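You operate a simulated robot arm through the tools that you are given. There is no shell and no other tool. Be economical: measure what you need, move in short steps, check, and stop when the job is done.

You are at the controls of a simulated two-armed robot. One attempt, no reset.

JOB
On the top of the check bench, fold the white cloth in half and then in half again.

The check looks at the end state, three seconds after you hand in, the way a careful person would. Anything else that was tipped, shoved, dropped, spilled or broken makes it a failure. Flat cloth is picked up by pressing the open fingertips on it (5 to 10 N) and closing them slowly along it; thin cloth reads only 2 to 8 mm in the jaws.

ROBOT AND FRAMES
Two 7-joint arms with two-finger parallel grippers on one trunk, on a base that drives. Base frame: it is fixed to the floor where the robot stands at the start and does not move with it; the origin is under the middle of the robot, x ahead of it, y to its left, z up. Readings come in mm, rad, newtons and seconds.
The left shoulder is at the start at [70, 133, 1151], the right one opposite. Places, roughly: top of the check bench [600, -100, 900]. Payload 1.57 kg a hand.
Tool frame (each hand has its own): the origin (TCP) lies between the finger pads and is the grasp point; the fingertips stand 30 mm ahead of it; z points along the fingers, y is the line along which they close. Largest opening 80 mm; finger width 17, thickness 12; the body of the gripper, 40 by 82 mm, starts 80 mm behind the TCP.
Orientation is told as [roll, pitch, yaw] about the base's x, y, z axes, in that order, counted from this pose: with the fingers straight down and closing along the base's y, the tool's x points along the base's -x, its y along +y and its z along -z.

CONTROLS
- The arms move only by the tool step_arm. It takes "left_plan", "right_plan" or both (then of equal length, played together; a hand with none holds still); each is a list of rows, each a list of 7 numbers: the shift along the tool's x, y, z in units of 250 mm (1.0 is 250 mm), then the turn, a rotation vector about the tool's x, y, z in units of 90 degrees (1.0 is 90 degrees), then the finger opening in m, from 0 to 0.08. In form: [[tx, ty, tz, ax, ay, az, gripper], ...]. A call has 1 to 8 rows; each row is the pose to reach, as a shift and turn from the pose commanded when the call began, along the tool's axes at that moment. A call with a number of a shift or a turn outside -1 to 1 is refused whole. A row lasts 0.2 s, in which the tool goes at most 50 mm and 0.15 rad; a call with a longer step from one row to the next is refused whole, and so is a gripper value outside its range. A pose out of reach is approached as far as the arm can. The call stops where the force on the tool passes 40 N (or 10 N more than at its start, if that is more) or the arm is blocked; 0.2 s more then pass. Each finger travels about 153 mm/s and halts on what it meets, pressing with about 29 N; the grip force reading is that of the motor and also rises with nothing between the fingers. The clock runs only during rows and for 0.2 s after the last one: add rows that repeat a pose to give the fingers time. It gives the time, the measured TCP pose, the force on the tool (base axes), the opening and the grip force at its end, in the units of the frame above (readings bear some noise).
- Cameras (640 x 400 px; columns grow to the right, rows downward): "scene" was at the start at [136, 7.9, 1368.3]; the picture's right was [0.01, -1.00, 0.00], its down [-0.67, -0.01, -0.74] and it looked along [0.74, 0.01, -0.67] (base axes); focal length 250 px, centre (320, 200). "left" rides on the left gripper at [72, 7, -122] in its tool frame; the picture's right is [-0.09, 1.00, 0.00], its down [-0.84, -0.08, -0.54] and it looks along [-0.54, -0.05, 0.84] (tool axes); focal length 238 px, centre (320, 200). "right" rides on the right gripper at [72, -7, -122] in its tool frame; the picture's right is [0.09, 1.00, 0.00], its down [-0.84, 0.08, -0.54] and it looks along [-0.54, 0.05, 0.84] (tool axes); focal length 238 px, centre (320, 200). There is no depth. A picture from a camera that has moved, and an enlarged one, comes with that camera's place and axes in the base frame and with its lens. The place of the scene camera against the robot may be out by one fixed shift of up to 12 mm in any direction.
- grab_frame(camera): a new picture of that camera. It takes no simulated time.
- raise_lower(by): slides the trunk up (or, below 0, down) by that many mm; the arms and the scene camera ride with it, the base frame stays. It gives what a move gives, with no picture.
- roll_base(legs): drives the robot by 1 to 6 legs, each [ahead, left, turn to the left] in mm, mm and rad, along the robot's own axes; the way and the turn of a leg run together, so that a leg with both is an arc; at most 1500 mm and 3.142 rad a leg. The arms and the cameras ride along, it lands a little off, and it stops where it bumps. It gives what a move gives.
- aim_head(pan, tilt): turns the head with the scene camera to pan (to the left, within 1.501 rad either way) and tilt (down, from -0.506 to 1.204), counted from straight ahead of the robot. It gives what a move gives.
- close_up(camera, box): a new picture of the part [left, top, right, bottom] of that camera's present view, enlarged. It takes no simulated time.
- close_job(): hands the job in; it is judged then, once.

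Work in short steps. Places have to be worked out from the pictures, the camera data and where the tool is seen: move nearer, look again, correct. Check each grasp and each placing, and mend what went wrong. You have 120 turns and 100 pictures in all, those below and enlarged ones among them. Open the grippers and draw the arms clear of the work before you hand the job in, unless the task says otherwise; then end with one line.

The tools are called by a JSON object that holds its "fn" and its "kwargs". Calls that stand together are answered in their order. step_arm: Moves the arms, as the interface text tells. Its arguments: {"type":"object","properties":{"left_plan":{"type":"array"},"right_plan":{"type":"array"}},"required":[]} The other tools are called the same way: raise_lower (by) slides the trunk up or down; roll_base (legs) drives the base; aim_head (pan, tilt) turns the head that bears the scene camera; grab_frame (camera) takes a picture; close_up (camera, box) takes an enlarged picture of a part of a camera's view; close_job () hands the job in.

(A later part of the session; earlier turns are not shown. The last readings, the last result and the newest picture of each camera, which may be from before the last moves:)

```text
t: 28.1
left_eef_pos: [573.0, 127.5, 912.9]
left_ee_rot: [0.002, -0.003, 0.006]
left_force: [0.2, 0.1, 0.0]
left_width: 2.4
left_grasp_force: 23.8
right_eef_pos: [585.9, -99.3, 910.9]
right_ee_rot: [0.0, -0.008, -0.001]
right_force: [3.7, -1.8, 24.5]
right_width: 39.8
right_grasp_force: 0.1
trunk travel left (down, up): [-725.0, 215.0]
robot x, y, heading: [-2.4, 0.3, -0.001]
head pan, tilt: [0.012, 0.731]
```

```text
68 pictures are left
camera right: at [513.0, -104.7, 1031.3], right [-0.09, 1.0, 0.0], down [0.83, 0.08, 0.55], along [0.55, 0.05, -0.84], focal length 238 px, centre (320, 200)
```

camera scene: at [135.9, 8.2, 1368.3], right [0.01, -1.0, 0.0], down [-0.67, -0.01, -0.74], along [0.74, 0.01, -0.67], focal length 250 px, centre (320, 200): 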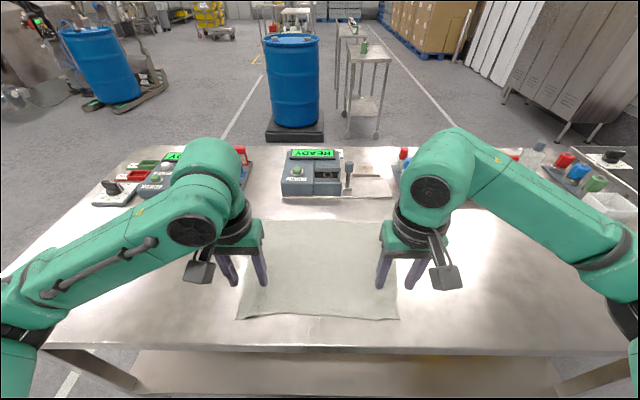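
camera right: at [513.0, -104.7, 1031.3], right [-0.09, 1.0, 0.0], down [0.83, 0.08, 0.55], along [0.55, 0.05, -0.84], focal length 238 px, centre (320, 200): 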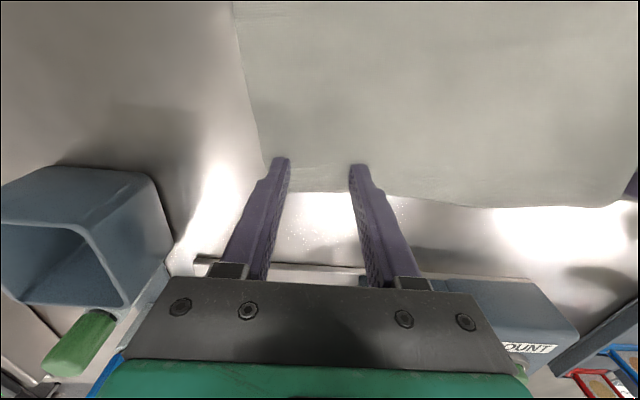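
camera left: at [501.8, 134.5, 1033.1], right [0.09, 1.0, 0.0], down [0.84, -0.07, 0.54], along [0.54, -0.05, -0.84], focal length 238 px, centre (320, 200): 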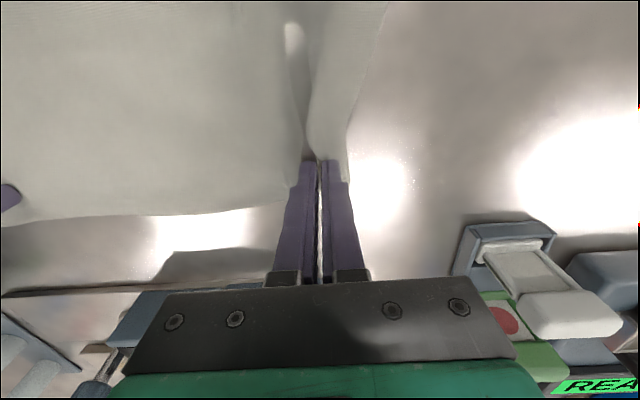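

Still slim at the outside; I shift 8 mm more, press lighter, and close.

{"fn": "step_arm", "kwargs": {"right_plan": [[0, 0, -0.02, 0, 0, 0, 0.04], [0, 0.02, -0.03, 0, 0, 0, 0.04], [0, 0.032, -0.03, 0, 0, 0, 0.04], [0, 0.032, -0.014, 0, 0.004, 0, 0.04], [0, 0.032, -0.008, 0, 0.004, 0, 0.04]]}}

```text
t: 29.2
left_eef_pos: [575.0, 127.8, 911.8]
left_ee_rot: [0.001, -0.001, 0.005]
left_force: [0.5, -0.3, 2.4]
left_width: 2.3
left_grasp_force: 23.9
right_eef_pos: [586.5, -90.2, 912.4]
right_ee_rot: [-0.001, 0.002, 0.0]
right_force: [-0.4, 0.2, 11.9]
right_width: 40.1
right_grasp_force: 0.0
trunk travel left (down, up): [-725.0, 215.0]
robot x, y, heading: [-0.9, -0.1, 0.002]
head pan, tilt: [0.012, 0.731]
```

About 12 N. Closing slowly.

{"fn": "step_arm", "kwargs": {"right_plan": [[0, 0, 0, 0, 0, 0, 0.037], [0, 0, 0, 0, 0, 0, 0.034], [0, 0, 0, 0, 0, 0, 0.031], [0, 0, 0, 0, 0, 0, 0.028], [0, 0, 0, 0, 0, 0, 0.025], [0, 0, 0, 0, 0, 0, 0.022], [0, 0, 0, 0, 0, 0, 0.019], [0, 0, 0, 0, 0, 0, 0.016]]}}

{"fn": "grab_frame", "kwargs": {"camera": "right"}}

```text
t: 31.1
left_eef_pos: [573.2, 128.4, 912.2]
left_ee_rot: [-0.001, -0.003, 0.005]
left_force: [0.8, -1.1, 0.4]
left_width: 2.3
left_grasp_force: 24.5
right_eef_pos: [586.6, -90.9, 912.1]
right_ee_rot: [0.0, 0.001, -0.002]
right_force: [0.1, 0.3, 19.6]
right_width: 14.0
right_grasp_force: 0.1
trunk travel left (down, up): [-725.0, 215.0]
robot x, y, heading: [-3.1, -1.2, 0.006]
head pan, tilt: [0.012, 0.731]
```

```text
67 pictures are left
camera right: at [513.5, -95.8, 1032.1], right [-0.09, 1.0, 0.0], down [0.84, 0.08, 0.54], along [0.54, 0.05, -0.84], focal length 238 px, centre (320, 200)
```

right: 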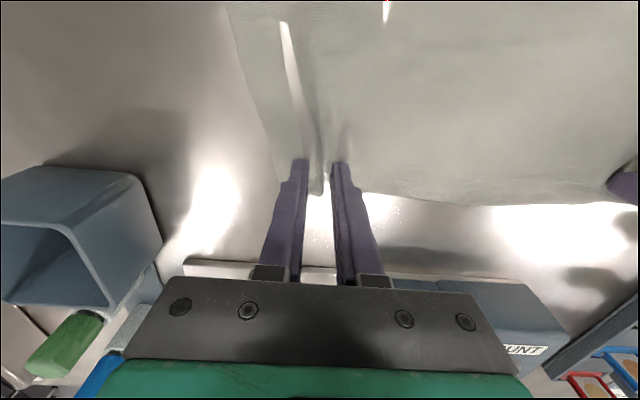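

A clear ridge now stands between the right fingers. Finish closing, staying pressed.

{"fn": "step_arm", "kwargs": {"right_plan": [[0, 0, -0.002, 0, 0, 0, 0.013], [0, 0, -0.002, 0, 0, 0, 0.01], [0, 0, -0.003, 0, 0, 0, 0.007], [0, 0, -0.003, 0, 0, 0, 0.004], [0, 0, -0.003, 0, 0, 0, 0.0], [0, 0, -0.003, 0, 0, 0, 0.0], [0, 0, -0.003, 0, 0, 0, 0.0]]}}

{"fn": "grab_frame", "kwargs": {"camera": "right"}}

```text
t: 32.6
left_eef_pos: [573.9, 128.5, 912.8]
left_ee_rot: [-0.001, -0.002, 0.005]
left_force: [0.3, -2.0, 0.9]
left_width: 2.4
left_grasp_force: 24.1
right_eef_pos: [585.0, -88.9, 911.9]
right_ee_rot: [-0.002, 0.004, 0.001]
right_force: [-3.0, 4.4, 11.5]
right_width: 2.4
right_grasp_force: 23.6
trunk travel left (down, up): [-725.0, 215.0]
robot x, y, heading: [0.2, 4.8, -0.006]
head pan, tilt: [0.012, 0.731]
```

```text
66 pictures are left
camera right: at [513.5, -95.6, 1032.3], right [-0.09, 1.0, 0.0], down [0.84, 0.08, 0.54], along [0.54, 0.05, -0.84], focal length 238 px, centre (320, 200)
```

right: 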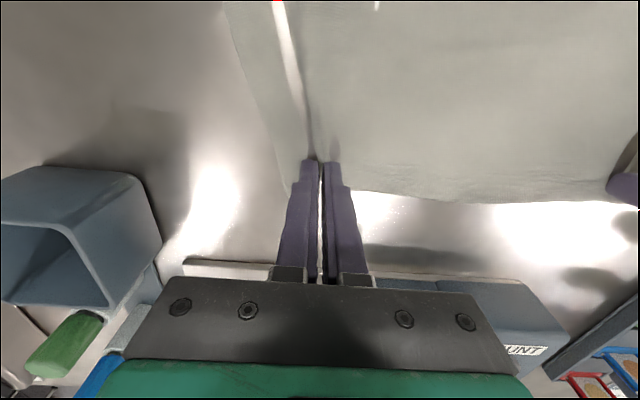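

Both hands grip the far edge (2.4 mm each). I lift along an arc to mid-fold, tilting fingers forward by 40°.

{"fn": "step_arm", "kwargs": {"left_plan": [[0.019, -0.004, -0.07, 0, -0.074, 0, 0.0], [0.052, -0.009, -0.136, 0, -0.148, 0, 0.0], [0.096, -0.014, -0.196, 0, -0.222, 0, 0.0], [0.153, -0.018, -0.249, 0, -0.296, 0, 0.0], [0.219, -0.023, -0.292, 0, -0.37, 0, 0.0], [0.293, -0.028, -0.324, 0, -0.444, 0, 0.0]], "right_plan": [[0.021, -0.004, -0.07, 0, -0.074, 0, 0.0], [0.057, -0.009, -0.136, 0, -0.148, 0, 0.0], [0.108, -0.014, -0.196, 0, -0.222, 0, 0.0], [0.173, -0.018, -0.249, 0, -0.296, 0, 0.0], [0.25, -0.023, -0.292, 0, -0.37, 0, 0.0], [0.337, -0.028, -0.324, 0, -0.444, 0, 0.0]]}}

{"fn": "grab_frame", "kwargs": {"camera": "scene"}}

{"fn": "grab_frame", "kwargs": {"camera": "left"}}

```text
t: 34.0
left_eef_pos: [499.3, 122.3, 991.9]
left_ee_rot: [0.002, -0.7, 0.005]
left_force: [-0.9, -3.0, -0.2]
left_width: 2.3
left_grasp_force: 23.6
right_eef_pos: [502.8, -97.0, 991.4]
right_ee_rot: [0.001, -0.696, -0.003]
right_force: [-0.1, 1.3, 0.5]
right_width: 2.5
right_grasp_force: 24.1
trunk travel left (down, up): [-725.0, 215.0]
robot x, y, heading: [3.1, 3.7, -0.005]
head pan, tilt: [0.012, 0.731]
```

```text
65 pictures are left
camera scene: at [133.7, 7.7, 1368.6], right [0.01, -1.0, 0.0], down [-0.67, -0.01, -0.74], along [0.74, 0.01, -0.67], focal length 250 px, centre (320, 200)
```

scene: 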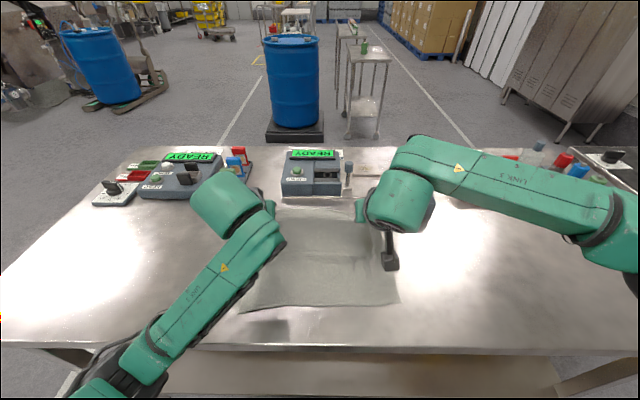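

```text
64 pictures are left
camera left: at [365.0, 128.8, 1039.0], right [0.06, 1.0, 0.06], down [0.29, -0.08, 0.95], along [0.95, -0.04, -0.29], focal length 238 px, centre (320, 200)
```

left: 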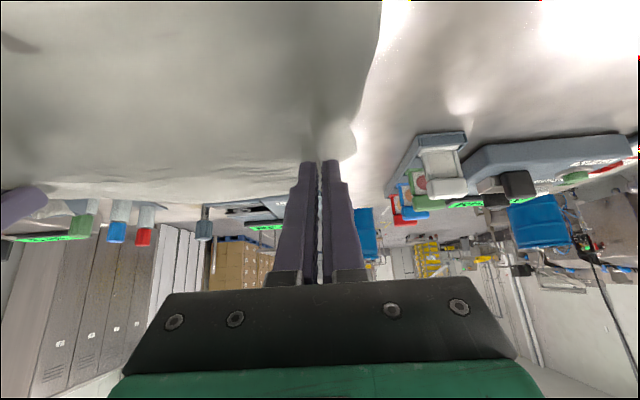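

Cloth is held and lifted. Now drive the base back 110 mm to carry the edge over the fold line.

{"fn": "roll_base", "kwargs": {"legs": [[-110, 0, 0]]}}

{"fn": "grab_frame", "kwargs": {"camera": "scene"}}

```text
t: 35.2
left_eef_pos: [391.3, 122.2, 990.7]
left_ee_rot: [0.002, -0.696, 0.004]
left_force: [0.1, -2.6, -0.5]
left_width: 2.3
left_grasp_force: 23.6
right_eef_pos: [396.3, -96.6, 991.4]
right_ee_rot: [-0.002, -0.692, 0.001]
right_force: [1.0, 2.2, -0.1]
right_width: 2.4
right_grasp_force: 23.6
trunk travel left (down, up): [-725.0, 215.0]
robot x, y, heading: [-108.1, -0.8, 0.001]
head pan, tilt: [0.012, 0.731]
```

```text
63 pictures are left
camera scene: at [27.4, 7.8, 1368.2], right [0.01, -1.0, 0.0], down [-0.67, -0.01, -0.74], along [0.74, 0.01, -0.67], focal length 250 px, centre (320, 200)
```

scene: 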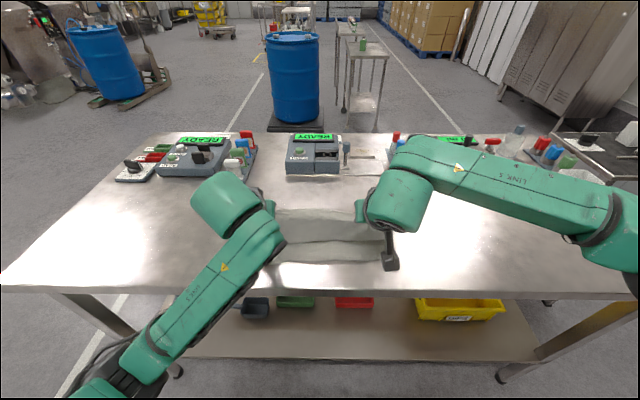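

Near edge of the bottom layer still lies at x≈350. I continue the arc down toward it, tilting further, stopping about 15 mm above.

{"fn": "step_arm", "kwargs": {"left_plan": [[0.074, -0.006, -0.01, 0, -0.046, 0, 0.0], [0.148, -0.012, -0.007, 0, -0.093, 0, 0.0], [0.218, -0.018, 0.008, 0, -0.139, 0, 0.0], [0.284, -0.024, 0.036, 0, -0.185, 0, 0.0], [0.343, -0.03, 0.075, 0, -0.232, 0, 0.0]], "right_plan": [[0.079, -0.005, -0.013, 0, -0.046, 0, 0.0], [0.156, -0.01, -0.014, 0, -0.093, 0, 0.0], [0.23, -0.016, 0.0, 0, -0.139, 0, 0.0], [0.298, -0.022, 0.026, 0, -0.185, 0, 0.0], [0.359, -0.028, 0.064, 0, -0.232, 0, 0.0]]}}

{"fn": "close_up", "kwargs": {"camera": "scene", "box": [200, 150, 480, 325]}}

{"fn": "grab_frame", "kwargs": {"camera": "left"}}

{"fn": "grab_frame", "kwargs": {"camera": "right"}}

```text
t: 36.4
left_eef_pos: [338.1, 115.0, 922.0]
left_ee_rot: [0.0, -1.063, 0.006]
left_force: [0.0, -2.0, -0.1]
left_width: 2.5
left_grasp_force: 23.9
right_eef_pos: [334.2, -104.3, 924.1]
right_ee_rot: [0.0, -1.059, 0.001]
right_force: [0.7, 1.5, 0.7]
right_width: 2.5
right_grasp_force: 23.7
trunk travel left (down, up): [-725.0, 215.0]
robot x, y, heading: [-110.5, 0.3, 0.001]
head pan, tilt: [0.012, 0.731]
```

```text
2.29 times, centred on (340, 238) of scene
camera zoom: at [26.2, 9.4, 1368.4], right [0.01, -1.0, 0.0], down [-0.67, -0.01, -0.74], along [0.74, 0.01, -0.67], focal length 571 px, centre (274, 114)
```

zoom: 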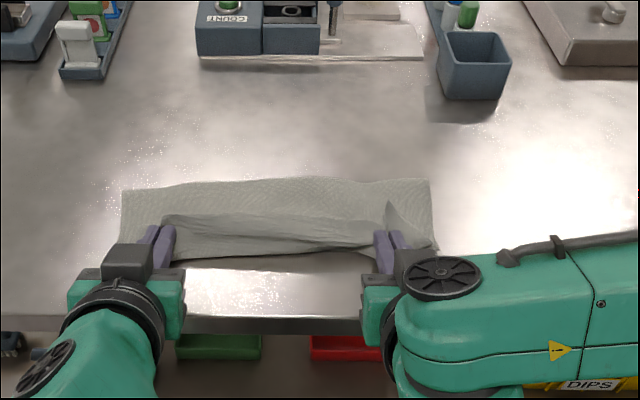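

```text
61 pictures are left
camera left: at [195.9, 121.5, 918.3], right [0.04, 1.0, 0.08], down [-0.07, -0.08, 0.99], along [1.0, -0.05, 0.06], focal length 238 px, centre (320, 200)
```

left: 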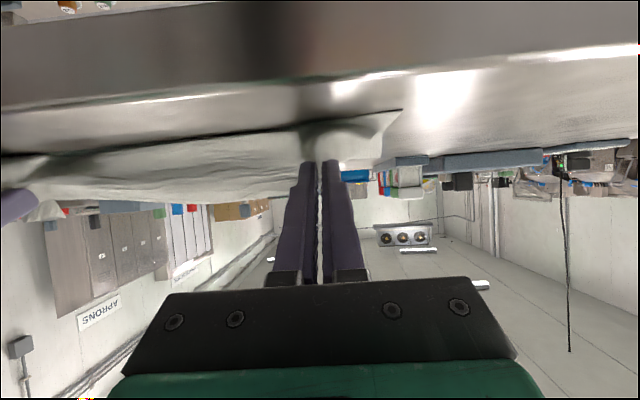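

```text
60 pictures are left
camera right: at [192.7, -109.0, 919.5], right [-0.04, 1.0, -0.08], down [-0.06, 0.08, 0.99], along [1.0, 0.05, 0.06], focal length 238 px, centre (320, 200)
```

right: 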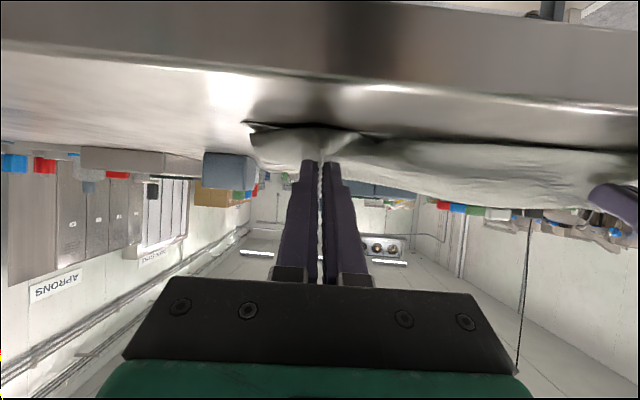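

The scene view suggests slack: the upper layer's belly bulges under the hands and the hem folds back. I raise the hands again over the fold line to see where the fold sits.

{"fn": "step_arm", "kwargs": {"left_plan": [[-0.13, 0, -0.015, 0, 0.04, 0, 0.0], [-0.258, 0, -0.029, 0, 0.08, 0, 0.0], [-0.37, 0, 0.035, 0, 0.13, 0, 0.0], [-0.476, 0, 0.107, 0, 0.178, 0, 0.0], [-0.476, 0, 0.107, 0, 0.178, 0, 0.0]], "right_plan": [[-0.13, 0, -0.015, 0, 0.04, 0, 0.0], [-0.258, 0, -0.029, 0, 0.08, 0, 0.0], [-0.37, 0, 0.042, 0, 0.13, 0, 0.0], [-0.476, 0, 0.125, 0, 0.178, 0, 0.0], [-0.476, 0, 0.125, 0, 0.178, 0, 0.0]]}}

{"fn": "close_up", "kwargs": {"camera": "scene", "box": [200, 150, 480, 325]}}

{"fn": "grab_frame", "kwargs": {"camera": "left"}}

```text
t: 37.6
left_eef_pos: [419.5, 115.8, 1014.8]
left_ee_rot: [0.001, -0.781, 0.005]
left_force: [0.7, -2.6, -0.3]
left_width: 2.2
left_grasp_force: 24.2
right_eef_pos: [418.6, -104.1, 1010.3]
right_ee_rot: [0.001, -0.779, -0.001]
right_force: [0.2, 2.3, -0.2]
right_width: 2.7
right_grasp_force: 24.1
trunk travel left (down, up): [-725.0, 215.0]
robot x, y, heading: [-109.4, -1.2, -0.002]
head pan, tilt: [0.012, 0.731]
```

```text
2.29 times, centred on (340, 238) of scene
camera zoom: at [24.7, 8.3, 1368.6], right [0.01, -1.0, 0.0], down [-0.67, -0.01, -0.74], along [0.74, 0.01, -0.67], focal length 571 px, centre (274, 114)
```

zoom: 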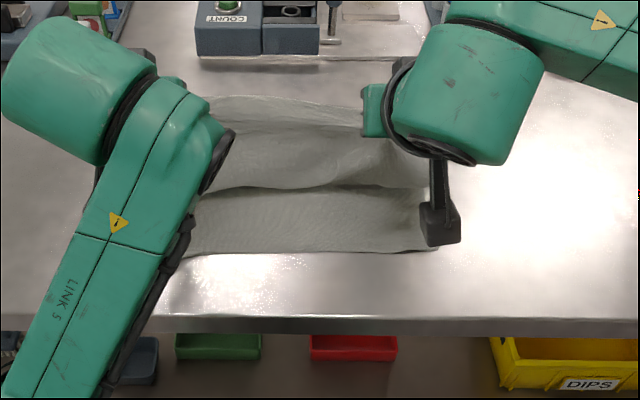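

```text
58 pictures are left
camera left: at [281.4, 121.4, 1050.8], right [0.06, 1.0, 0.07], down [0.21, -0.08, 0.97], along [0.98, -0.05, -0.22], focal length 238 px, centre (320, 200)
```

left: 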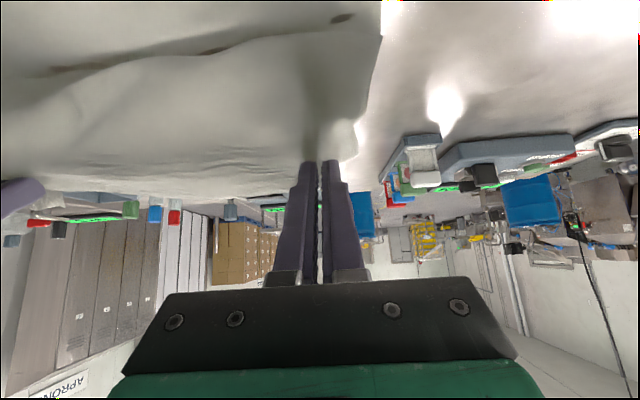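

The cloth leaves the grip toward me because the hands are under-tilted; that made the belly. I move the hands over the correct fold line (x≈480) and tilt to 80°.

{"fn": "step_arm", "kwargs": {"left_plan": [[-0.003, 0, 0.031, 0, -0.078, 0, 0.0], [-0.006, 0, 0.062, 0, -0.157, 0, 0.0], [-0.01, 0, 0.094, 0, -0.235, 0, 0.0], [-0.014, 0, 0.125, 0, -0.314, 0, 0.0], [-0.017, 0, 0.156, 0, -0.392, 0, 0.0], [-0.017, 0, 0.156, 0, -0.392, 0, 0.0]], "right_plan": [[-0.006, 0, 0.029, 0, -0.078, 0, 0.0], [-0.012, 0, 0.058, 0, -0.157, 0, 0.0], [-0.018, 0, 0.087, 0, -0.235, 0, 0.0], [-0.025, 0, 0.117, 0, -0.314, 0, 0.0], [-0.032, 0, 0.146, 0, -0.392, 0, 0.0], [-0.032, 0, 0.146, 0, -0.392, 0, 0.0]]}}

{"fn": "close_up", "kwargs": {"camera": "scene", "box": [200, 150, 480, 325]}}

{"fn": "grab_frame", "kwargs": {"camera": "left"}}

```text
t: 39.0
left_eef_pos: [449.3, 119.6, 988.0]
left_ee_rot: [-0.02, -1.398, 0.023]
left_force: [-0.2, -0.2, -1.0]
left_width: 2.0
left_grasp_force: 24.5
right_eef_pos: [453.2, -98.9, 990.6]
right_ee_rot: [-0.032, -1.394, 0.032]
right_force: [0.4, 1.9, -1.2]
right_width: 2.4
right_grasp_force: 23.6
right hand out of reach, approached as far as the arm can: row 4, 5
trunk travel left (down, up): [-725.0, 215.0]
robot x, y, heading: [-108.4, 0.2, -0.003]
head pan, tilt: [0.012, 0.731]
```

```text
2.29 times, centred on (340, 238) of scene
camera zoom: at [26.9, 14.3, 1368.2], right [0.01, -1.0, 0.01], down [-0.67, -0.01, -0.74], along [0.74, 0.01, -0.67], focal length 571 px, centre (274, 114)
```

zoom: 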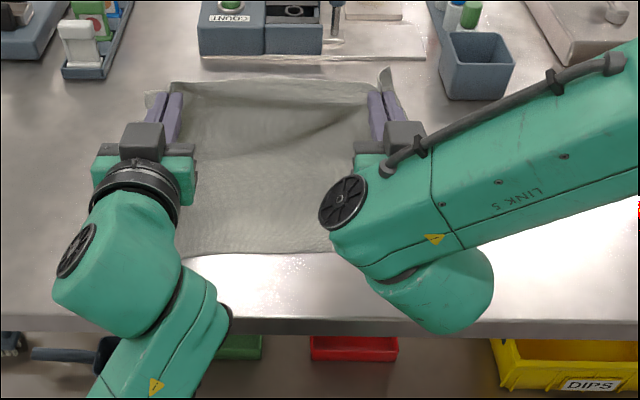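

```text
56 pictures are left
camera left: at [316.9, 124.6, 937.4], right [0.01, 1.0, 0.09], down [-0.39, -0.08, 0.92], along [0.92, -0.04, 0.39], focal length 238 px, centre (320, 200)
```

left: 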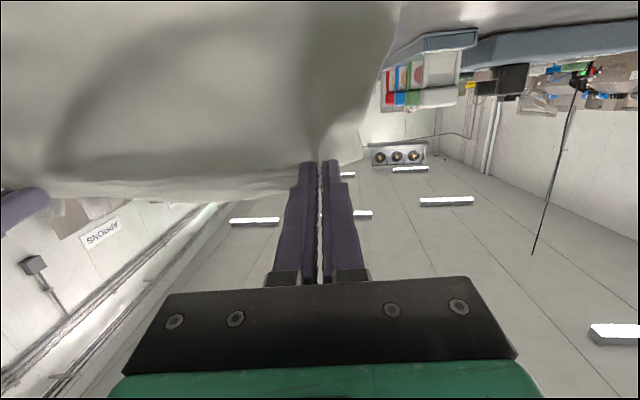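

Now the cloth rises smoothly to the hands without a belly. I swing along the arc toward the near edge, holding the 80° tilt, stopping ~20 mm above.

{"fn": "step_arm", "kwargs": {"left_plan": [[0.052, -0.005, -0.111, 0, 0, 0, 0.0], [0.121, -0.01, -0.21, 0, 0, 0, 0.0], [0.199, -0.015, -0.292, 0, 0, 0, 0.0], [0.28, -0.02, -0.352, 0, 0, 0, 0.0], [0.358, -0.024, -0.384, 0, 0, 0, 0.0]], "right_plan": [[0.052, -0.005, -0.114, 0, 0, 0, 0.0], [0.121, -0.01, -0.216, 0, 0, 0, 0.0], [0.199, -0.014, -0.301, 0, 0, 0, 0.0], [0.28, -0.018, -0.364, 0, 0, 0, 0.0], [0.362, -0.02, -0.4, 0, 0, 0, 0.0]]}}

{"fn": "close_up", "kwargs": {"camera": "scene", "box": [200, 150, 480, 325]}}

{"fn": "grab_frame", "kwargs": {"camera": "left"}}

```text
t: 40.2
left_eef_pos: [343.8, 111.8, 920.3]
left_ee_rot: [0.29, -1.411, -0.298]
left_force: [-0.4, -2.3, -0.4]
left_width: 2.3
left_grasp_force: 23.6
right_eef_pos: [336.3, -107.3, 918.6]
right_ee_rot: [-0.007, -1.392, 0.003]
right_force: [0.4, 1.5, -0.2]
right_width: 2.3
right_grasp_force: 24.5
right hand out of reach, approached as far as the arm can: row 5
trunk travel left (down, up): [-725.0, 215.0]
robot x, y, heading: [-110.1, -2.3, 0.004]
head pan, tilt: [0.012, 0.731]
```

```text
2.29 times, centred on (340, 238) of scene
camera zoom: at [27.0, 8.4, 1368.3], right [0.01, -1.0, 0.0], down [-0.67, -0.01, -0.74], along [0.74, 0.01, -0.67], focal length 571 px, centre (274, 114)
```

zoom: 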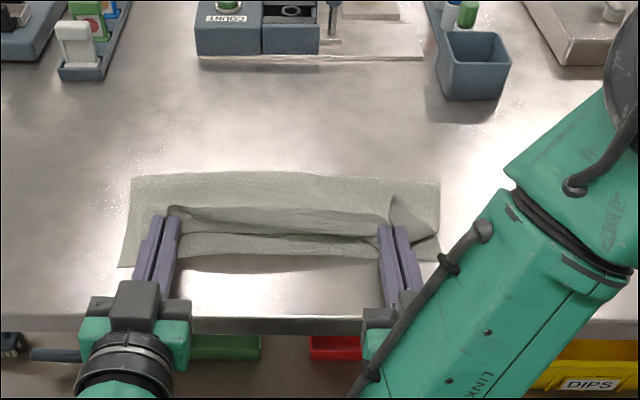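

```text
54 pictures are left
camera left: at [211.3, 121.8, 868.4], right [0.03, 0.99, 0.14], down [-0.41, -0.11, 0.91], along [0.91, -0.08, 0.4], focal length 238 px, centre (320, 200)
```

left: 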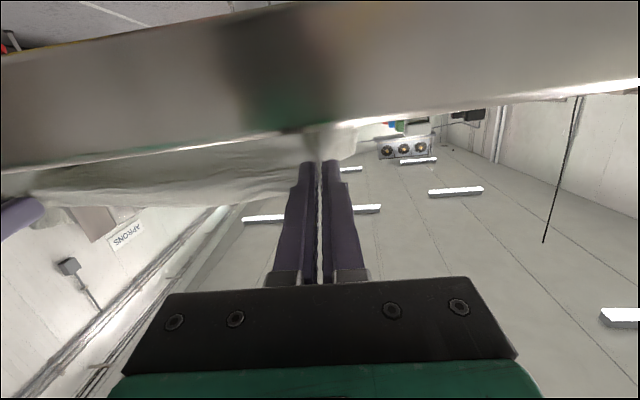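

Fold now sits at x≈458 and the bottom near edge at ≈345 — good. I lower the last 20 mm and draw slightly toward me.

{"fn": "step_arm", "kwargs": {"left_plan": [[0.02, 0, -0.04, 0, 0, 0, 0.0], [0.05, 0, -0.058, 0, 0, 0, 0.0], [0.075, 0, -0.058, 0, 0, 0, 0.0], [0.09, 0, -0.058, 0, 0, 0, 0.0]], "right_plan": [[0.02, 0, -0.02, 0, 0, 0, 0.0], [0.045, 0, -0.03, 0, 0, 0, 0.0], [0.07, 0, -0.03, 0, 0, 0, 0.0], [0.082, 0, -0.03, 0, 0, 0, 0.0]]}}

{"fn": "close_up", "kwargs": {"camera": "scene", "box": [200, 150, 480, 325]}}

```text
t: 40.9
left_eef_pos: [318.1, 103.9, 900.7]
left_ee_rot: [0.802, -1.341, -0.906]
left_force: [0.4, 0.6, 0.1]
left_width: 2.3
left_grasp_force: 24.0
right_eef_pos: [326.1, -103.9, 911.1]
right_ee_rot: [-0.01, -1.391, 0.007]
right_force: [-0.4, 0.6, 1.1]
right_width: 2.2
right_grasp_force: 24.0
right hand out of reach, approached as far as the arm can: row 3
trunk travel left (down, up): [-725.0, 215.0]
robot x, y, heading: [-111.3, 0.5, 0.003]
head pan, tilt: [0.012, 0.731]
stopped in row 3 (left hand): the arm was blocked; the commanded pose is now the measured one
```

```text
2.29 times, centred on (340, 238) of scene
camera zoom: at [26.4, 8.3, 1368.4], right [0.01, -1.0, 0.0], down [-0.67, -0.01, -0.74], along [0.74, 0.01, -0.67], focal length 571 px, centre (274, 114)
```

zoom: 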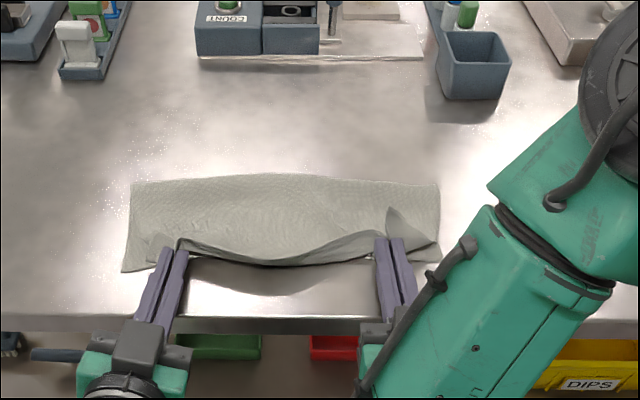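

The hem lies close to the bottom edge now; left tip is down, right about 10 mm high. Lower the right, then open both slowly.

{"fn": "step_arm", "kwargs": {"left_plan": [[0, 0, 0, 0, 0, 0, 0.0], [0, 0, 0, 0, 0, 0, 0.0], [0, 0, 0, 0, 0, 0, 0.005], [0, 0, 0, 0, 0, 0, 0.012], [0, 0, 0, 0, 0, 0, 0.02], [0, 0, 0, 0, 0, 0, 0.028]], "right_plan": [[0.02, 0, 0.004, 0, 0.02, 0, 0.0], [0.04, 0, 0.008, 0, 0.04, 0, 0.0], [0.04, 0, 0.008, 0, 0.04, 0, 0.005], [0.04, 0, 0.008, 0, 0.04, 0, 0.012], [0.04, 0, 0.008, 0, 0.04, 0, 0.02], [0.04, 0, 0.008, 0, 0.04, 0, 0.028]]}}

{"fn": "close_up", "kwargs": {"camera": "scene", "box": [200, 150, 480, 325]}}

```text
t: 42.2
left_eef_pos: [320.1, 103.4, 902.0]
left_ee_rot: [0.802, -1.345, -0.907]
left_force: [0.6, 0.6, 0.0]
left_width: 28.1
left_grasp_force: 0.0
right_eef_pos: [328.8, -105.9, 901.6]
right_ee_rot: [-0.008, -1.329, 0.005]
right_force: [-0.2, 0.1, 0.3]
right_width: 28.0
right_grasp_force: 0.1
trunk travel left (down, up): [-725.0, 215.0]
robot x, y, heading: [-106.9, -0.4, -0.002]
head pan, tilt: [0.012, 0.731]
```

```text
2.29 times, centred on (340, 238) of scene
camera zoom: at [26.4, 7.9, 1368.4], right [0.01, -1.0, 0.0], down [-0.67, -0.01, -0.74], along [0.74, 0.01, -0.67], focal length 571 px, centre (274, 114)
```

zoom: 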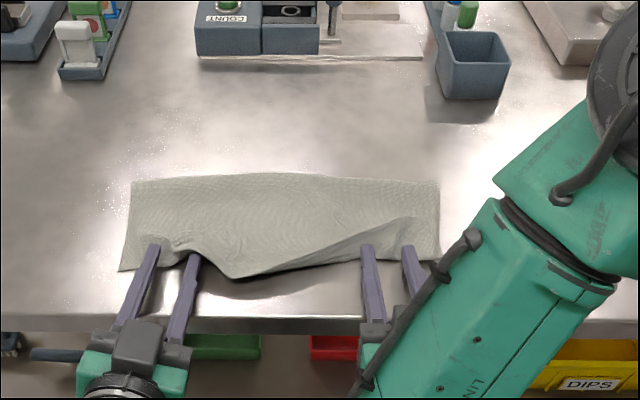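

Released. I back the base out 100 mm so the fingers slide straight out, then look.

{"fn": "roll_base", "kwargs": {"legs": [[-100, 0, 0]]}}

{"fn": "close_up", "kwargs": {"camera": "scene", "box": [200, 110, 480, 285]}}

```text
t: 43.4
left_eef_pos: [222.4, 102.8, 900.1]
left_ee_rot: [0.803, -1.342, -0.909]
left_force: [-0.1, 0.5, -0.2]
left_width: 27.7
left_grasp_force: 0.0
right_eef_pos: [229.7, -107.8, 901.2]
right_ee_rot: [-0.008, -1.327, 0.0]
right_force: [-0.5, 0.1, 0.0]
right_width: 27.9
right_grasp_force: 0.1
trunk travel left (down, up): [-725.0, 215.0]
robot x, y, heading: [-206.0, -0.3, -0.005]
head pan, tilt: [0.012, 0.731]
```

```text
2.29 times, centred on (340, 198) of scene
camera zoom: at [-71.0, 7.6, 1368.3], right [0.01, -1.0, 0.0], down [-0.67, -0.01, -0.74], along [0.74, 0.01, -0.67], focal length 571 px, centre (274, 206)
```

zoom: 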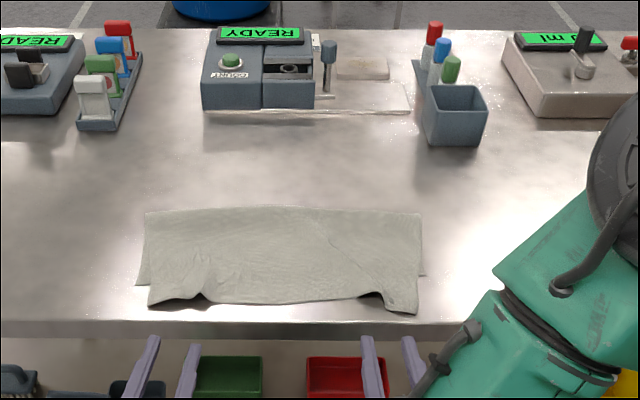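

The hem unfurled nicely, but the top layer overhangs the bottom by ≈25 mm left and ≈45 mm right. I'll regrip the hem vertically and re-lay it; first raise the hands and undo the tilt.

{"fn": "step_arm", "kwargs": {"left_plan": [[-0.06, 0, -0.01, 0, 0.09, 0, 0.03], [-0.12, 0, -0.02, 0, 0.18, 0, 0.04], [-0.18, 0, -0.03, 0, 0.27, 0, 0.04], [-0.24, 0, -0.04, 0, 0.36, 0, 0.04], [-0.3, 0, -0.05, 0, 0.45, 0, 0.04], [-0.36, 0, -0.06, 0, 0.54, 0, 0.04], [-0.42, 0, -0.07, 0, 0.63, 0, 0.04], [-0.474, 0, -0.077, 0, 0.72, 0, 0.04]], "right_plan": [[-0.06, 0, -0.01, 0, 0.09, 0, 0.03], [-0.12, 0, -0.02, 0, 0.18, 0, 0.04], [-0.18, 0, -0.03, 0, 0.27, 0, 0.04], [-0.24, 0, -0.04, 0, 0.36, 0, 0.04], [-0.3, 0, -0.05, 0, 0.45, 0, 0.04], [-0.36, 0, -0.06, 0, 0.54, 0, 0.04], [-0.42, 0, -0.07, 0, 0.63, 0, 0.04], [-0.474, 0, -0.1, 0, 0.72, 0, 0.04]]}}

```text
t: 44.8
left_eef_pos: [220.5, 135.8, 963.5]
left_ee_rot: [0.423, -0.502, -0.312]
left_force: [-0.1, -0.7, -0.9]
left_width: 40.0
left_grasp_force: 0.1
left hand out of reach, approached as far as the arm can: row 7
right_eef_pos: [237.5, -107.1, 990.9]
right_ee_rot: [0.0, -0.504, -0.012]
right_force: [0.0, -0.2, -1.2]
right_width: 40.1
right_grasp_force: 0.1
trunk travel left (down, up): [-725.0, 215.0]
robot x, y, heading: [-207.9, 1.1, 0.001]
head pan, tilt: [0.012, 0.731]
stopped in row 7 (left hand): the arm was blocked; the commanded pose is now the measured one
```

The left arm was caught near a joint limit. I bring it up, ahead and out while squaring both hands to vertical.

{"fn": "step_arm", "kwargs": {"left_plan": [[-0.06, 0.04, -0.004, 0.037, 0.06, -0.022, 0.04], [-0.12, 0.08, -0.008, 0.073, 0.12, -0.044, 0.04], [-0.18, 0.12, -0.012, 0.11, 0.18, -0.066, 0.04], [-0.24, 0.16, -0.016, 0.147, 0.241, -0.087, 0.04], [-0.3, 0.196, -0.02, 0.183, 0.302, -0.109, 0.04], [-0.3, 0.196, -0.02, 0.22, 0.362, -0.131, 0.04]], "right_plan": [[-0.03, 0, 0.01, 0, 0.054, 0, 0.04], [-0.06, 0, 0.018, 0, 0.107, 0, 0.04], [-0.09, 0, 0.027, 0, 0.16, 0, 0.04], [-0.12, 0, 0.036, 0, 0.214, 0, 0.04], [-0.15, 0, 0.045, 0, 0.268, 0, 0.04], [-0.177, 0, 0.052, 0, 0.321, 0, 0.04]]}}

```text
t: 45.3
left_eef_pos: [239.7, 207.1, 960.2]
left_ee_rot: [0.526, -0.338, -0.233]
left_force: [0.9, 1.0, -0.1]
left_width: 40.1
left_grasp_force: 0.0
left hand out of reach, approached as far as the arm can: row 2
right_eef_pos: [248.6, -107.4, 992.1]
right_ee_rot: [0.0, -0.394, -0.014]
right_force: [-0.6, 0.5, 0.6]
right_width: 40.0
right_grasp_force: 0.0
trunk travel left (down, up): [-725.0, 215.0]
robot x, y, heading: [-201.1, 1.8, -0.001]
head pan, tilt: [0.012, 0.731]
stopped in row 2 (left hand): the arm was blocked; the commanded pose is now the measured one
```

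The left arm is still hindered; let me see the arm posture.

{"fn": "grab_frame", "kwargs": {"camera": "scene"}}

{"fn": "grab_frame", "kwargs": {"camera": "left"}}

```text
50 pictures are left
camera scene: at [-67.0, 8.4, 1367.8], right [0.01, -1.0, 0.0], down [-0.67, -0.01, -0.74], along [0.74, 0.01, -0.67], focal length 250 px, centre (320, 200)
```

scene: 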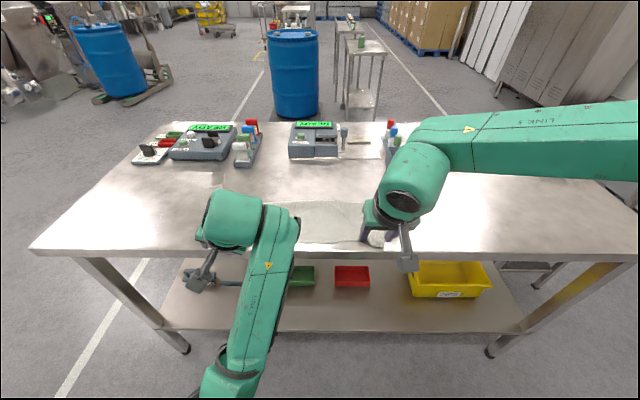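

```text
49 pictures are left
camera left: at [126.1, 178.0, 1038.0], right [0.12, 0.86, 0.5], down [0.55, -0.48, 0.68], along [0.83, 0.19, -0.53], focal length 238 px, centre (320, 200)
```

left: 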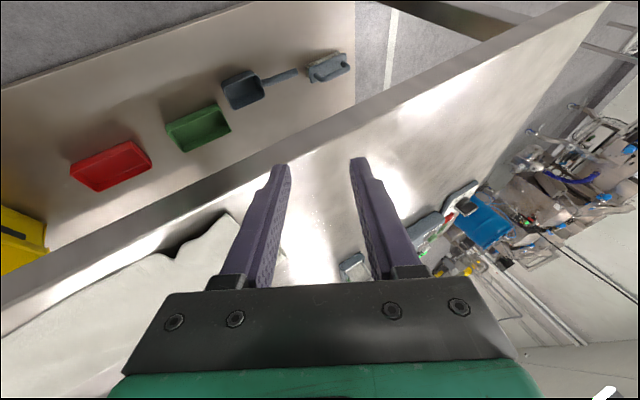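

I move the left hand only up and ahead, without turning, to unfold that arm.

{"fn": "step_arm", "kwargs": {"left_plan": [[-0.07, 0.03, -0.02, 0, 0, 0, 0.04], [-0.14, 0.06, -0.04, 0, 0, 0, 0.04], [-0.21, 0.09, -0.06, 0, 0, 0, 0.04], [-0.28, 0.12, -0.08, 0, 0, 0, 0.04], [-0.35, 0.15, -0.1, 0, 0, 0, 0.04], [-0.408, 0.18, -0.117, 0, 0, 0, 0.04]], "right_plan": [[-0.02, 0, 0.01, 0, 0.05, 0, 0.04], [-0.05, 0, 0.015, 0, 0.1, 0, 0.04], [-0.08, 0, 0.02, 0, 0.15, 0, 0.04], [-0.1, 0, 0.03, 0, 0.2, 0, 0.04], [-0.13, 0, 0.035, 0, 0.225, 0, 0.04], [-0.14, 0, 0.04, 0, 0.251, 0, 0.04]]}}

```text
t: 46.7
left_eef_pos: [322.2, 212.3, 1042.2]
left_ee_rot: [0.525, -0.339, -0.237]
left_force: [0.1, 0.5, -0.4]
left_width: 40.0
left_grasp_force: 0.0
right_eef_pos: [282.7, -108.2, 997.9]
right_ee_rot: [0.003, -0.003, -0.01]
right_force: [-0.1, 0.0, -0.3]
right_width: 40.0
right_grasp_force: 0.1
trunk travel left (down, up): [-725.0, 215.0]
robot x, y, heading: [-211.0, -1.4, -0.002]
head pan, tilt: [0.012, 0.731]
```

Free now. Square the left hand to vertical.

{"fn": "step_arm", "kwargs": {"left_plan": [[0, 0, 0, 0.06, 0.05, -0.018, 0.04], [0, 0, 0, 0.12, 0.1, -0.036, 0.04], [0, 0, 0, 0.18, 0.15, -0.054, 0.04], [0, 0, 0, 0.24, 0.2, -0.072, 0.04], [0, 0, 0, 0.309, 0.255, -0.092, 0.04]]}}

```text
t: 47.9
left_eef_pos: [344.3, 222.9, 1040.7]
left_ee_rot: [-0.008, 0.009, 0.007]
left_force: [-0.6, -0.4, -0.1]
left_width: 39.9
left_grasp_force: 0.0
left hand out of reach, approached as far as the arm can: row 2, 3, 4, 5
right_eef_pos: [282.4, -108.1, 997.8]
right_ee_rot: [0.001, -0.003, -0.011]
right_force: [0.2, -0.6, 0.2]
right_width: 39.9
right_grasp_force: 0.0
trunk travel left (down, up): [-725.0, 215.0]
robot x, y, heading: [-207.0, -4.5, -0.002]
head pan, tilt: [0.012, 0.731]
```

Both hands vertical. Drive the base ahead 105 mm so the re-lay stays in reach, then move the hands back above the hem corners.

{"fn": "roll_base", "kwargs": {"legs": [[105, 0, 0]]}}

{"fn": "step_arm", "kwargs": {"left_plan": [[0.12, -0.1, 0.02, -0.005, -0.005, 0, 0.04], [0.24, -0.2, 0.04, -0.005, -0.006, 0.004, 0.04], [0.36, -0.3, 0.1, -0.005, -0.006, 0.004, 0.04], [0.46, -0.36, 0.18, -0.005, -0.006, 0.004, 0.04], [0.52, -0.4, 0.26, -0.005, -0.006, 0.004, 0.04], [0.52, -0.42, 0.36, -0.005, -0.006, 0.004, 0.04]], "right_plan": [[0.05, 0, 0.02, 0, 0, -0.007, 0.04], [0.1, 0.01, 0.05, 0, 0, -0.007, 0.04], [0.15, 0.02, 0.08, 0, 0, -0.007, 0.04], [0.2, 0.02, 0.12, 0, 0, -0.007, 0.04], [0.24, 0.02, 0.16, 0, 0, -0.007, 0.04], [0.26, 0.02, 0.2, 0, 0, -0.007, 0.04]]}}

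{"fn": "grab_frame", "kwargs": {"camera": "left"}}

{"fn": "grab_frame", "kwargs": {"camera": "right"}}

```text
t: 49.1
left_eef_pos: [446.2, 224.9, 1041.3]
left_ee_rot: [-0.007, 0.007, 0.012]
left_force: [0.2, 0.0, 0.4]
left_width: 39.8
left_grasp_force: 0.0
right_eef_pos: [385.4, -106.9, 996.8]
right_ee_rot: [0.002, -0.003, -0.009]
right_force: [0.2, 0.2, -0.3]
right_width: 40.0
right_grasp_force: 0.1
trunk travel left (down, up): [-725.0, 215.0]
robot x, y, heading: [-106.5, 0.8, 0.002]
head pan, tilt: [0.012, 0.731]
```

```text
t: 50.5
left_eef_pos: [424.9, 155.0, 915.9]
left_ee_rot: [0.035, -0.098, 0.054]
left_force: [-0.2, -0.3, -0.5]
left_width: 40.2
left_grasp_force: 0.1
left hand out of reach, approached as far as the arm can: row 1, 2, 3, 4, 5, 6
right_eef_pos: [317.6, -101.7, 949.4]
right_ee_rot: [0.0, -0.004, 0.005]
right_force: [-0.4, 0.5, -0.1]
right_width: 40.3
right_grasp_force: 0.0
trunk travel left (down, up): [-725.0, 215.0]
robot x, y, heading: [-104.6, 2.9, -0.001]
head pan, tilt: [0.012, 0.731]
stopped in row 6 (left hand): the force on the tool passed its limit (the readings are from after the stop); the commanded pose is now the measured one
```

```text
48 pictures are left
camera left: at [340.7, 153.1, 1029.1], right [0.03, 1.0, 0.04], down [0.78, -0.05, 0.62], along [0.62, 0.01, -0.78], focal length 238 px, centre (320, 200)
```

left: 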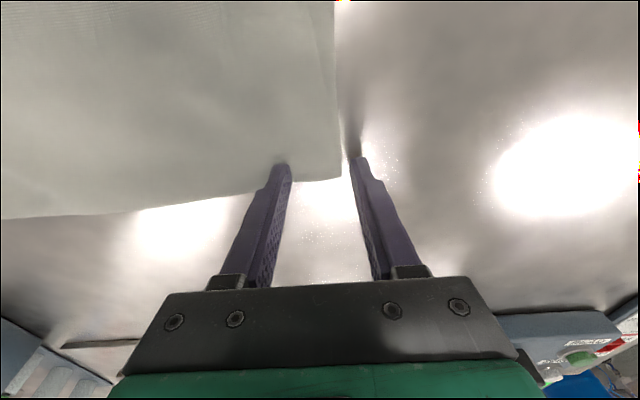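

```text
47 pictures are left
camera right: at [245.0, -108.3, 1069.2], right [-0.09, 1.0, 0.0], down [0.83, 0.08, 0.55], along [0.54, 0.05, -0.84], focal length 238 px, centre (320, 200)
```

right: 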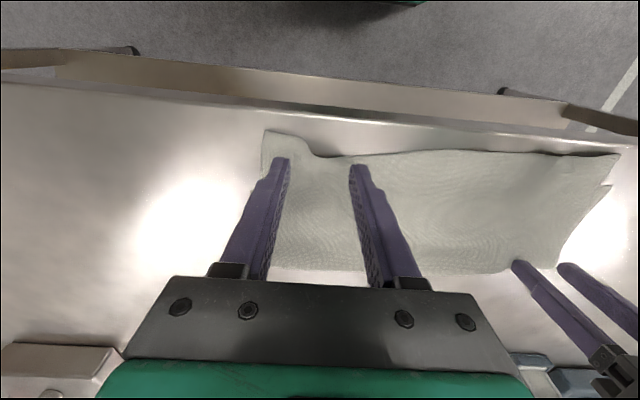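

Right sees the hem well; left is kept by its folded elbow from coming nearer and touched the cloth. I raise the left back toward its starting-like posture.

{"fn": "step_arm", "kwargs": {"left_plan": [[-0.01, 0.0, -0.1, 0.004, 0.01, 0.006, 0.04], [-0.02, 0.0, -0.22, 0.008, 0.02, 0.012, 0.04], [-0.04, 0.01, -0.36, 0.012, 0.03, 0.018, 0.04], [-0.055, 0.02, -0.5, 0.016, 0.045, 0.025, 0.04], [-0.07, 0.03, -0.64, 0.02, 0.055, 0.03, 0.04], [-0.076, 0.04, -0.776, 0.022, 0.062, 0.034, 0.04]]}}

{"fn": "grab_frame", "kwargs": {"camera": "scene"}}

```text
t: 51.9
left_eef_pos: [453.3, 165.5, 1124.3]
left_ee_rot: [0.003, 0.002, -0.001]
left_force: [0.5, -0.4, 0.3]
left_width: 40.2
left_grasp_force: 0.1
left hand out of reach, approached as far as the arm can: row 1, 2, 3, 4, 5, 6
right_eef_pos: [318.8, -102.9, 948.2]
right_ee_rot: [0.003, -0.004, 0.002]
right_force: [-0.4, 0.6, -0.7]
right_width: 39.9
right_grasp_force: 0.0
trunk travel left (down, up): [-725.0, 215.0]
robot x, y, heading: [-102.8, -0.2, -0.003]
head pan, tilt: [0.012, 0.731]
```

```text
46 pictures are left
camera scene: at [30.4, 8.1, 1368.5], right [0.01, -1.0, 0.0], down [-0.67, -0.01, -0.74], along [0.74, 0.01, -0.67], focal length 250 px, centre (320, 200)
```

scene: 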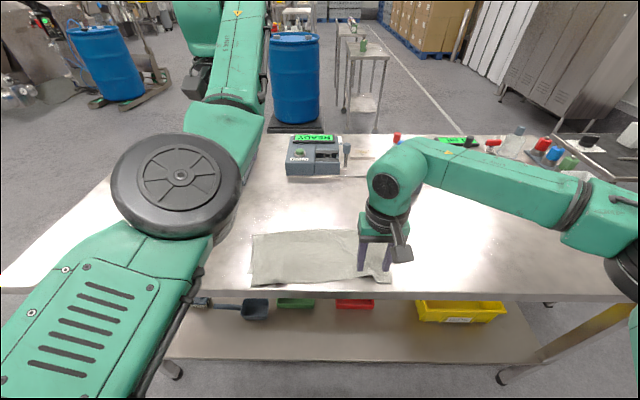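

The left arm has swung to another elbow posture. I try moving it toward the hem corner while still high.

{"fn": "step_arm", "kwargs": {"left_plan": [[0.08, 0, 0.04, 0, 0, 0, 0.04], [0.16, 0, 0.08, 0, 0, 0, 0.04], [0.24, 0, 0.12, 0, 0, 0, 0.04], [0.32, -0.02, 0.18, 0, 0, 0, 0.04], [0.4, -0.05, 0.24, 0, 0, 0, 0.04], [0.48, -0.08, 0.32, 0, 0, 0, 0.04]]}}

{"fn": "grab_frame", "kwargs": {"camera": "scene"}}

```text
t: 53.3
left_eef_pos: [469.2, 153.4, 1066.9]
left_ee_rot: [0.004, 0.003, 0.003]
left_force: [-0.2, -0.4, 0.8]
left_width: 40.0
left_grasp_force: 0.0
left hand out of reach, approached as far as the arm can: row 1, 2, 3, 4, 5, 6
right_eef_pos: [320.3, -104.5, 946.8]
right_ee_rot: [0.001, -0.001, 0.003]
right_force: [-0.1, -0.8, 0.4]
right_width: 40.1
right_grasp_force: 0.0
trunk travel left (down, up): [-725.0, 215.0]
robot x, y, heading: [-103.5, 2.0, 0.001]
head pan, tilt: [0.012, 0.731]
```

```text
45 pictures are left
camera scene: at [32.6, 6.7, 1368.3], right [0.01, -1.0, 0.0], down [-0.67, -0.01, -0.74], along [0.74, 0.01, -0.67], focal length 250 px, centre (320, 200)
```

scene: 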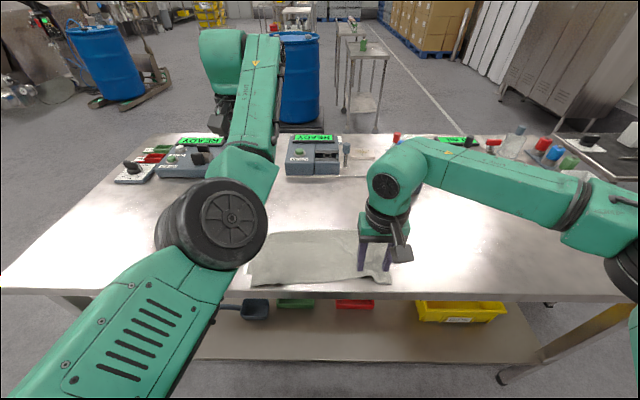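

The elbow is turned inward, blocking retraction. I reach the hand out to the left and up to let the elbow swing back outward.

{"fn": "step_arm", "kwargs": {"left_plan": [[0, 0.12, -0.05, 0, 0, 0, 0.04], [0, 0.25, -0.1, 0, 0, 0, 0.04], [0, 0.38, -0.15, 0, 0, 0, 0.04], [0, 0.51, -0.2, 0, 0, 0, 0.04], [0, 0.64, -0.25, 0, 0, 0, 0.04], [0, 0.77, -0.3, 0, 0, 0, 0.04], [0, 0.9, -0.3, 0, 0, 0, 0.04], [0, 1.0, -0.3, 0, 0, 0, 0.04]]}}

{"fn": "grab_frame", "kwargs": {"camera": "scene"}}

```text
t: 55.1
left_eef_pos: [441.7, 391.1, 1139.5]
left_ee_rot: [0.001, 0.002, 0.004]
left_force: [-0.1, 0.1, -0.1]
left_width: 40.1
left_grasp_force: 0.1
left hand out of reach, approached as far as the arm can: row 4, 5, 6, 7, 8
right_eef_pos: [318.7, -100.2, 947.4]
right_ee_rot: [-0.002, 0.0, 0.003]
right_force: [-0.2, -0.2, 0.5]
right_width: 40.0
right_grasp_force: 0.0
trunk travel left (down, up): [-725.0, 215.0]
robot x, y, heading: [-101.3, 3.6, -0.0]
head pan, tilt: [0.012, 0.731]
```

```text
44 pictures are left
camera scene: at [31.9, 10.8, 1368.3], right [0.01, -1.0, 0.0], down [-0.67, -0.01, -0.74], along [0.74, 0.01, -0.67], focal length 250 px, centre (320, 200)
```

scene: 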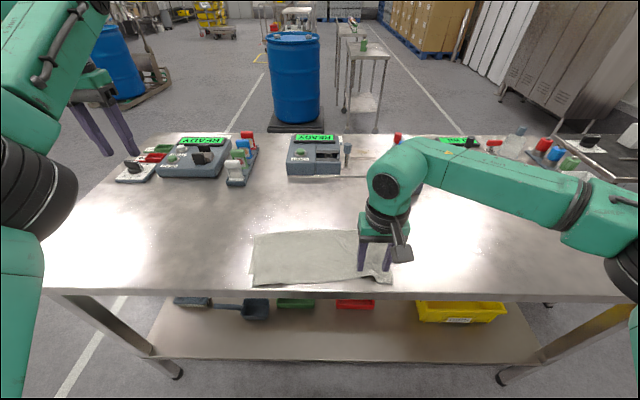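

Elbow now sits out to the left like at the start. Bring the hand back toward the hem corner, still high.

{"fn": "step_arm", "kwargs": {"left_plan": [[-0.1, -0.12, 0, 0, 0, 0, 0.04], [-0.1, -0.25, 0, 0, 0, 0, 0.04], [-0.1, -0.38, 0, 0, 0, 0, 0.04], [-0.1, -0.51, 0, 0, 0, 0, 0.04], [-0.1, -0.64, 0, 0, 0, 0, 0.04], [-0.1, -0.77, 0.0, 0, 0, 0, 0.04], [-0.1, -0.85, 0.05, 0, 0, 0, 0.04], [-0.05, -0.88, 0.1, 0, 0, 0, 0.04]]}}

{"fn": "grab_frame", "kwargs": {"camera": "scene"}}

```text
t: 56.9
left_eef_pos: [474.7, 181.0, 1150.7]
left_ee_rot: [0.022, -0.052, -0.052]
left_force: [0.3, -0.5, 0.6]
left_width: 39.8
left_grasp_force: 0.0
left hand out of reach, approached as far as the arm can: row 1, 2, 6, 7, 8
right_eef_pos: [318.8, -101.8, 948.9]
right_ee_rot: [0.001, -0.001, 0.001]
right_force: [0.1, 0.1, 0.2]
right_width: 40.0
right_grasp_force: 0.1
trunk travel left (down, up): [-725.0, 215.0]
robot x, y, heading: [-101.0, 0.6, 0.003]
head pan, tilt: [0.012, 0.731]
```

```text
43 pictures are left
camera scene: at [32.7, 8.7, 1368.3], right [0.01, -1.0, 0.0], down [-0.67, -0.01, -0.74], along [0.74, 0.01, -0.67], focal length 250 px, centre (320, 200)
```

scene: 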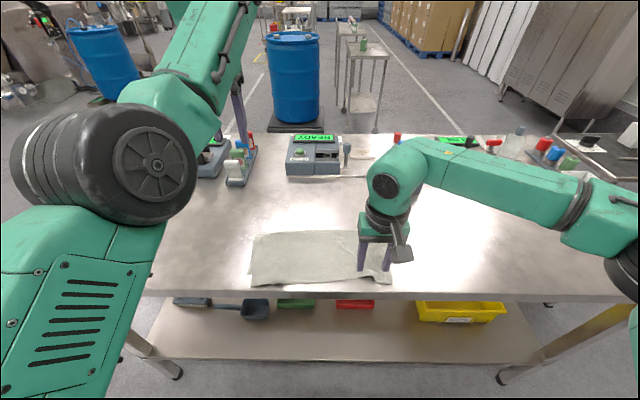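

Lower the left hand; the wrist is too high above the shoulder here for a near reach.

{"fn": "step_arm", "kwargs": {"left_plan": [[-0.15, 0, 0.1, 0, 0, 0, 0.04], [-0.25, 0, 0.2, 0, 0, 0, 0.04], [-0.25, 0, 0.3, 0, 0, 0, 0.04], [-0.25, 0, 0.4, 0, 0, 0, 0.04], [-0.15, 0, 0.45, 0, 0, 0, 0.04], [0, 0, 0.45, 0, 0, 0, 0.04]]}}

{"fn": "grab_frame", "kwargs": {"camera": "scene"}}

```text
t: 58.3
left_eef_pos: [482.3, 184.1, 1038.8]
left_ee_rot: [0.019, -0.047, -0.048]
left_force: [-0.2, 0.0, 0.4]
left_width: 40.1
left_grasp_force: 0.1
left hand out of reach, approached as far as the arm can: row 1, 2, 3, 4, 5
right_eef_pos: [320.1, -100.8, 948.0]
right_ee_rot: [-0.001, -0.002, 0.004]
right_force: [0.8, 0.4, -0.1]
right_width: 39.8
right_grasp_force: 0.0
trunk travel left (down, up): [-725.0, 215.0]
robot x, y, heading: [-103.0, 0.2, 0.001]
head pan, tilt: [0.012, 0.731]
```

```text
42 pictures are left
camera scene: at [33.0, 9.8, 1368.3], right [0.01, -1.0, 0.0], down [-0.67, -0.01, -0.74], along [0.74, 0.01, -0.67], focal length 250 px, centre (320, 200)
```

scene: 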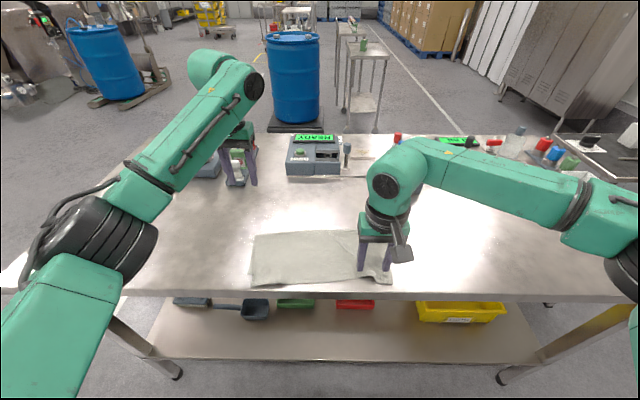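

Reachable again and in a normal posture. Move to above the left hem corner (hem corner seen from the right camera at ≈(297, 149)).

{"fn": "step_arm", "kwargs": {"left_plan": [[0.1, -0.05, 0.05, 0.003, 0.006, -0.006, 0.04], [0.2, -0.1, 0.1, 0.005, 0.012, -0.012, 0.04], [0.3, -0.15, 0.15, 0.007, 0.018, -0.018, 0.04], [0.4, -0.2, 0.2, 0.009, 0.024, -0.024, 0.04], [0.52, -0.25, 0.27, 0.012, 0.03, -0.03, 0.04], [0.64, -0.288, 0.36, 0.012, 0.03, -0.03, 0.04]]}}

{"fn": "grab_frame", "kwargs": {"camera": "left"}}

```text
t: 59.7
left_eef_pos: [321.8, 122.2, 936.6]
left_ee_rot: [-0.003, -0.007, -0.003]
left_force: [0.0, -0.4, -0.1]
left_width: 40.0
left_grasp_force: 0.1
right_eef_pos: [318.6, -102.4, 948.3]
right_ee_rot: [-0.001, -0.002, 0.002]
right_force: [0.0, 0.7, -0.6]
right_width: 40.0
right_grasp_force: 0.1
trunk travel left (down, up): [-725.0, 215.0]
robot x, y, heading: [-104.9, 1.1, 0.001]
head pan, tilt: [0.012, 0.731]
```

```text
41 pictures are left
camera left: at [249.0, 127.9, 1056.5], right [0.1, 1.0, 0.0], down [0.83, -0.08, 0.55], along [0.55, -0.05, -0.84], focal length 238 px, centre (320, 200)
```

left: 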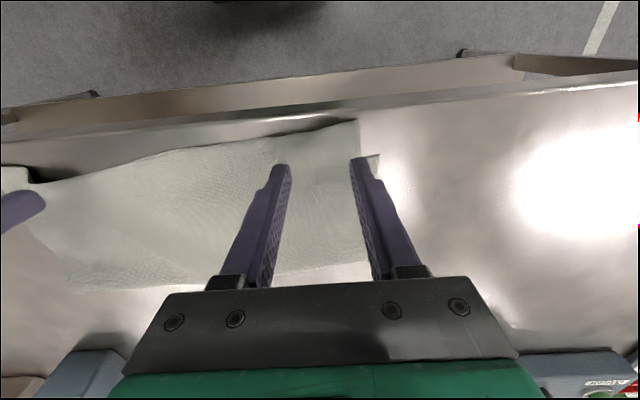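

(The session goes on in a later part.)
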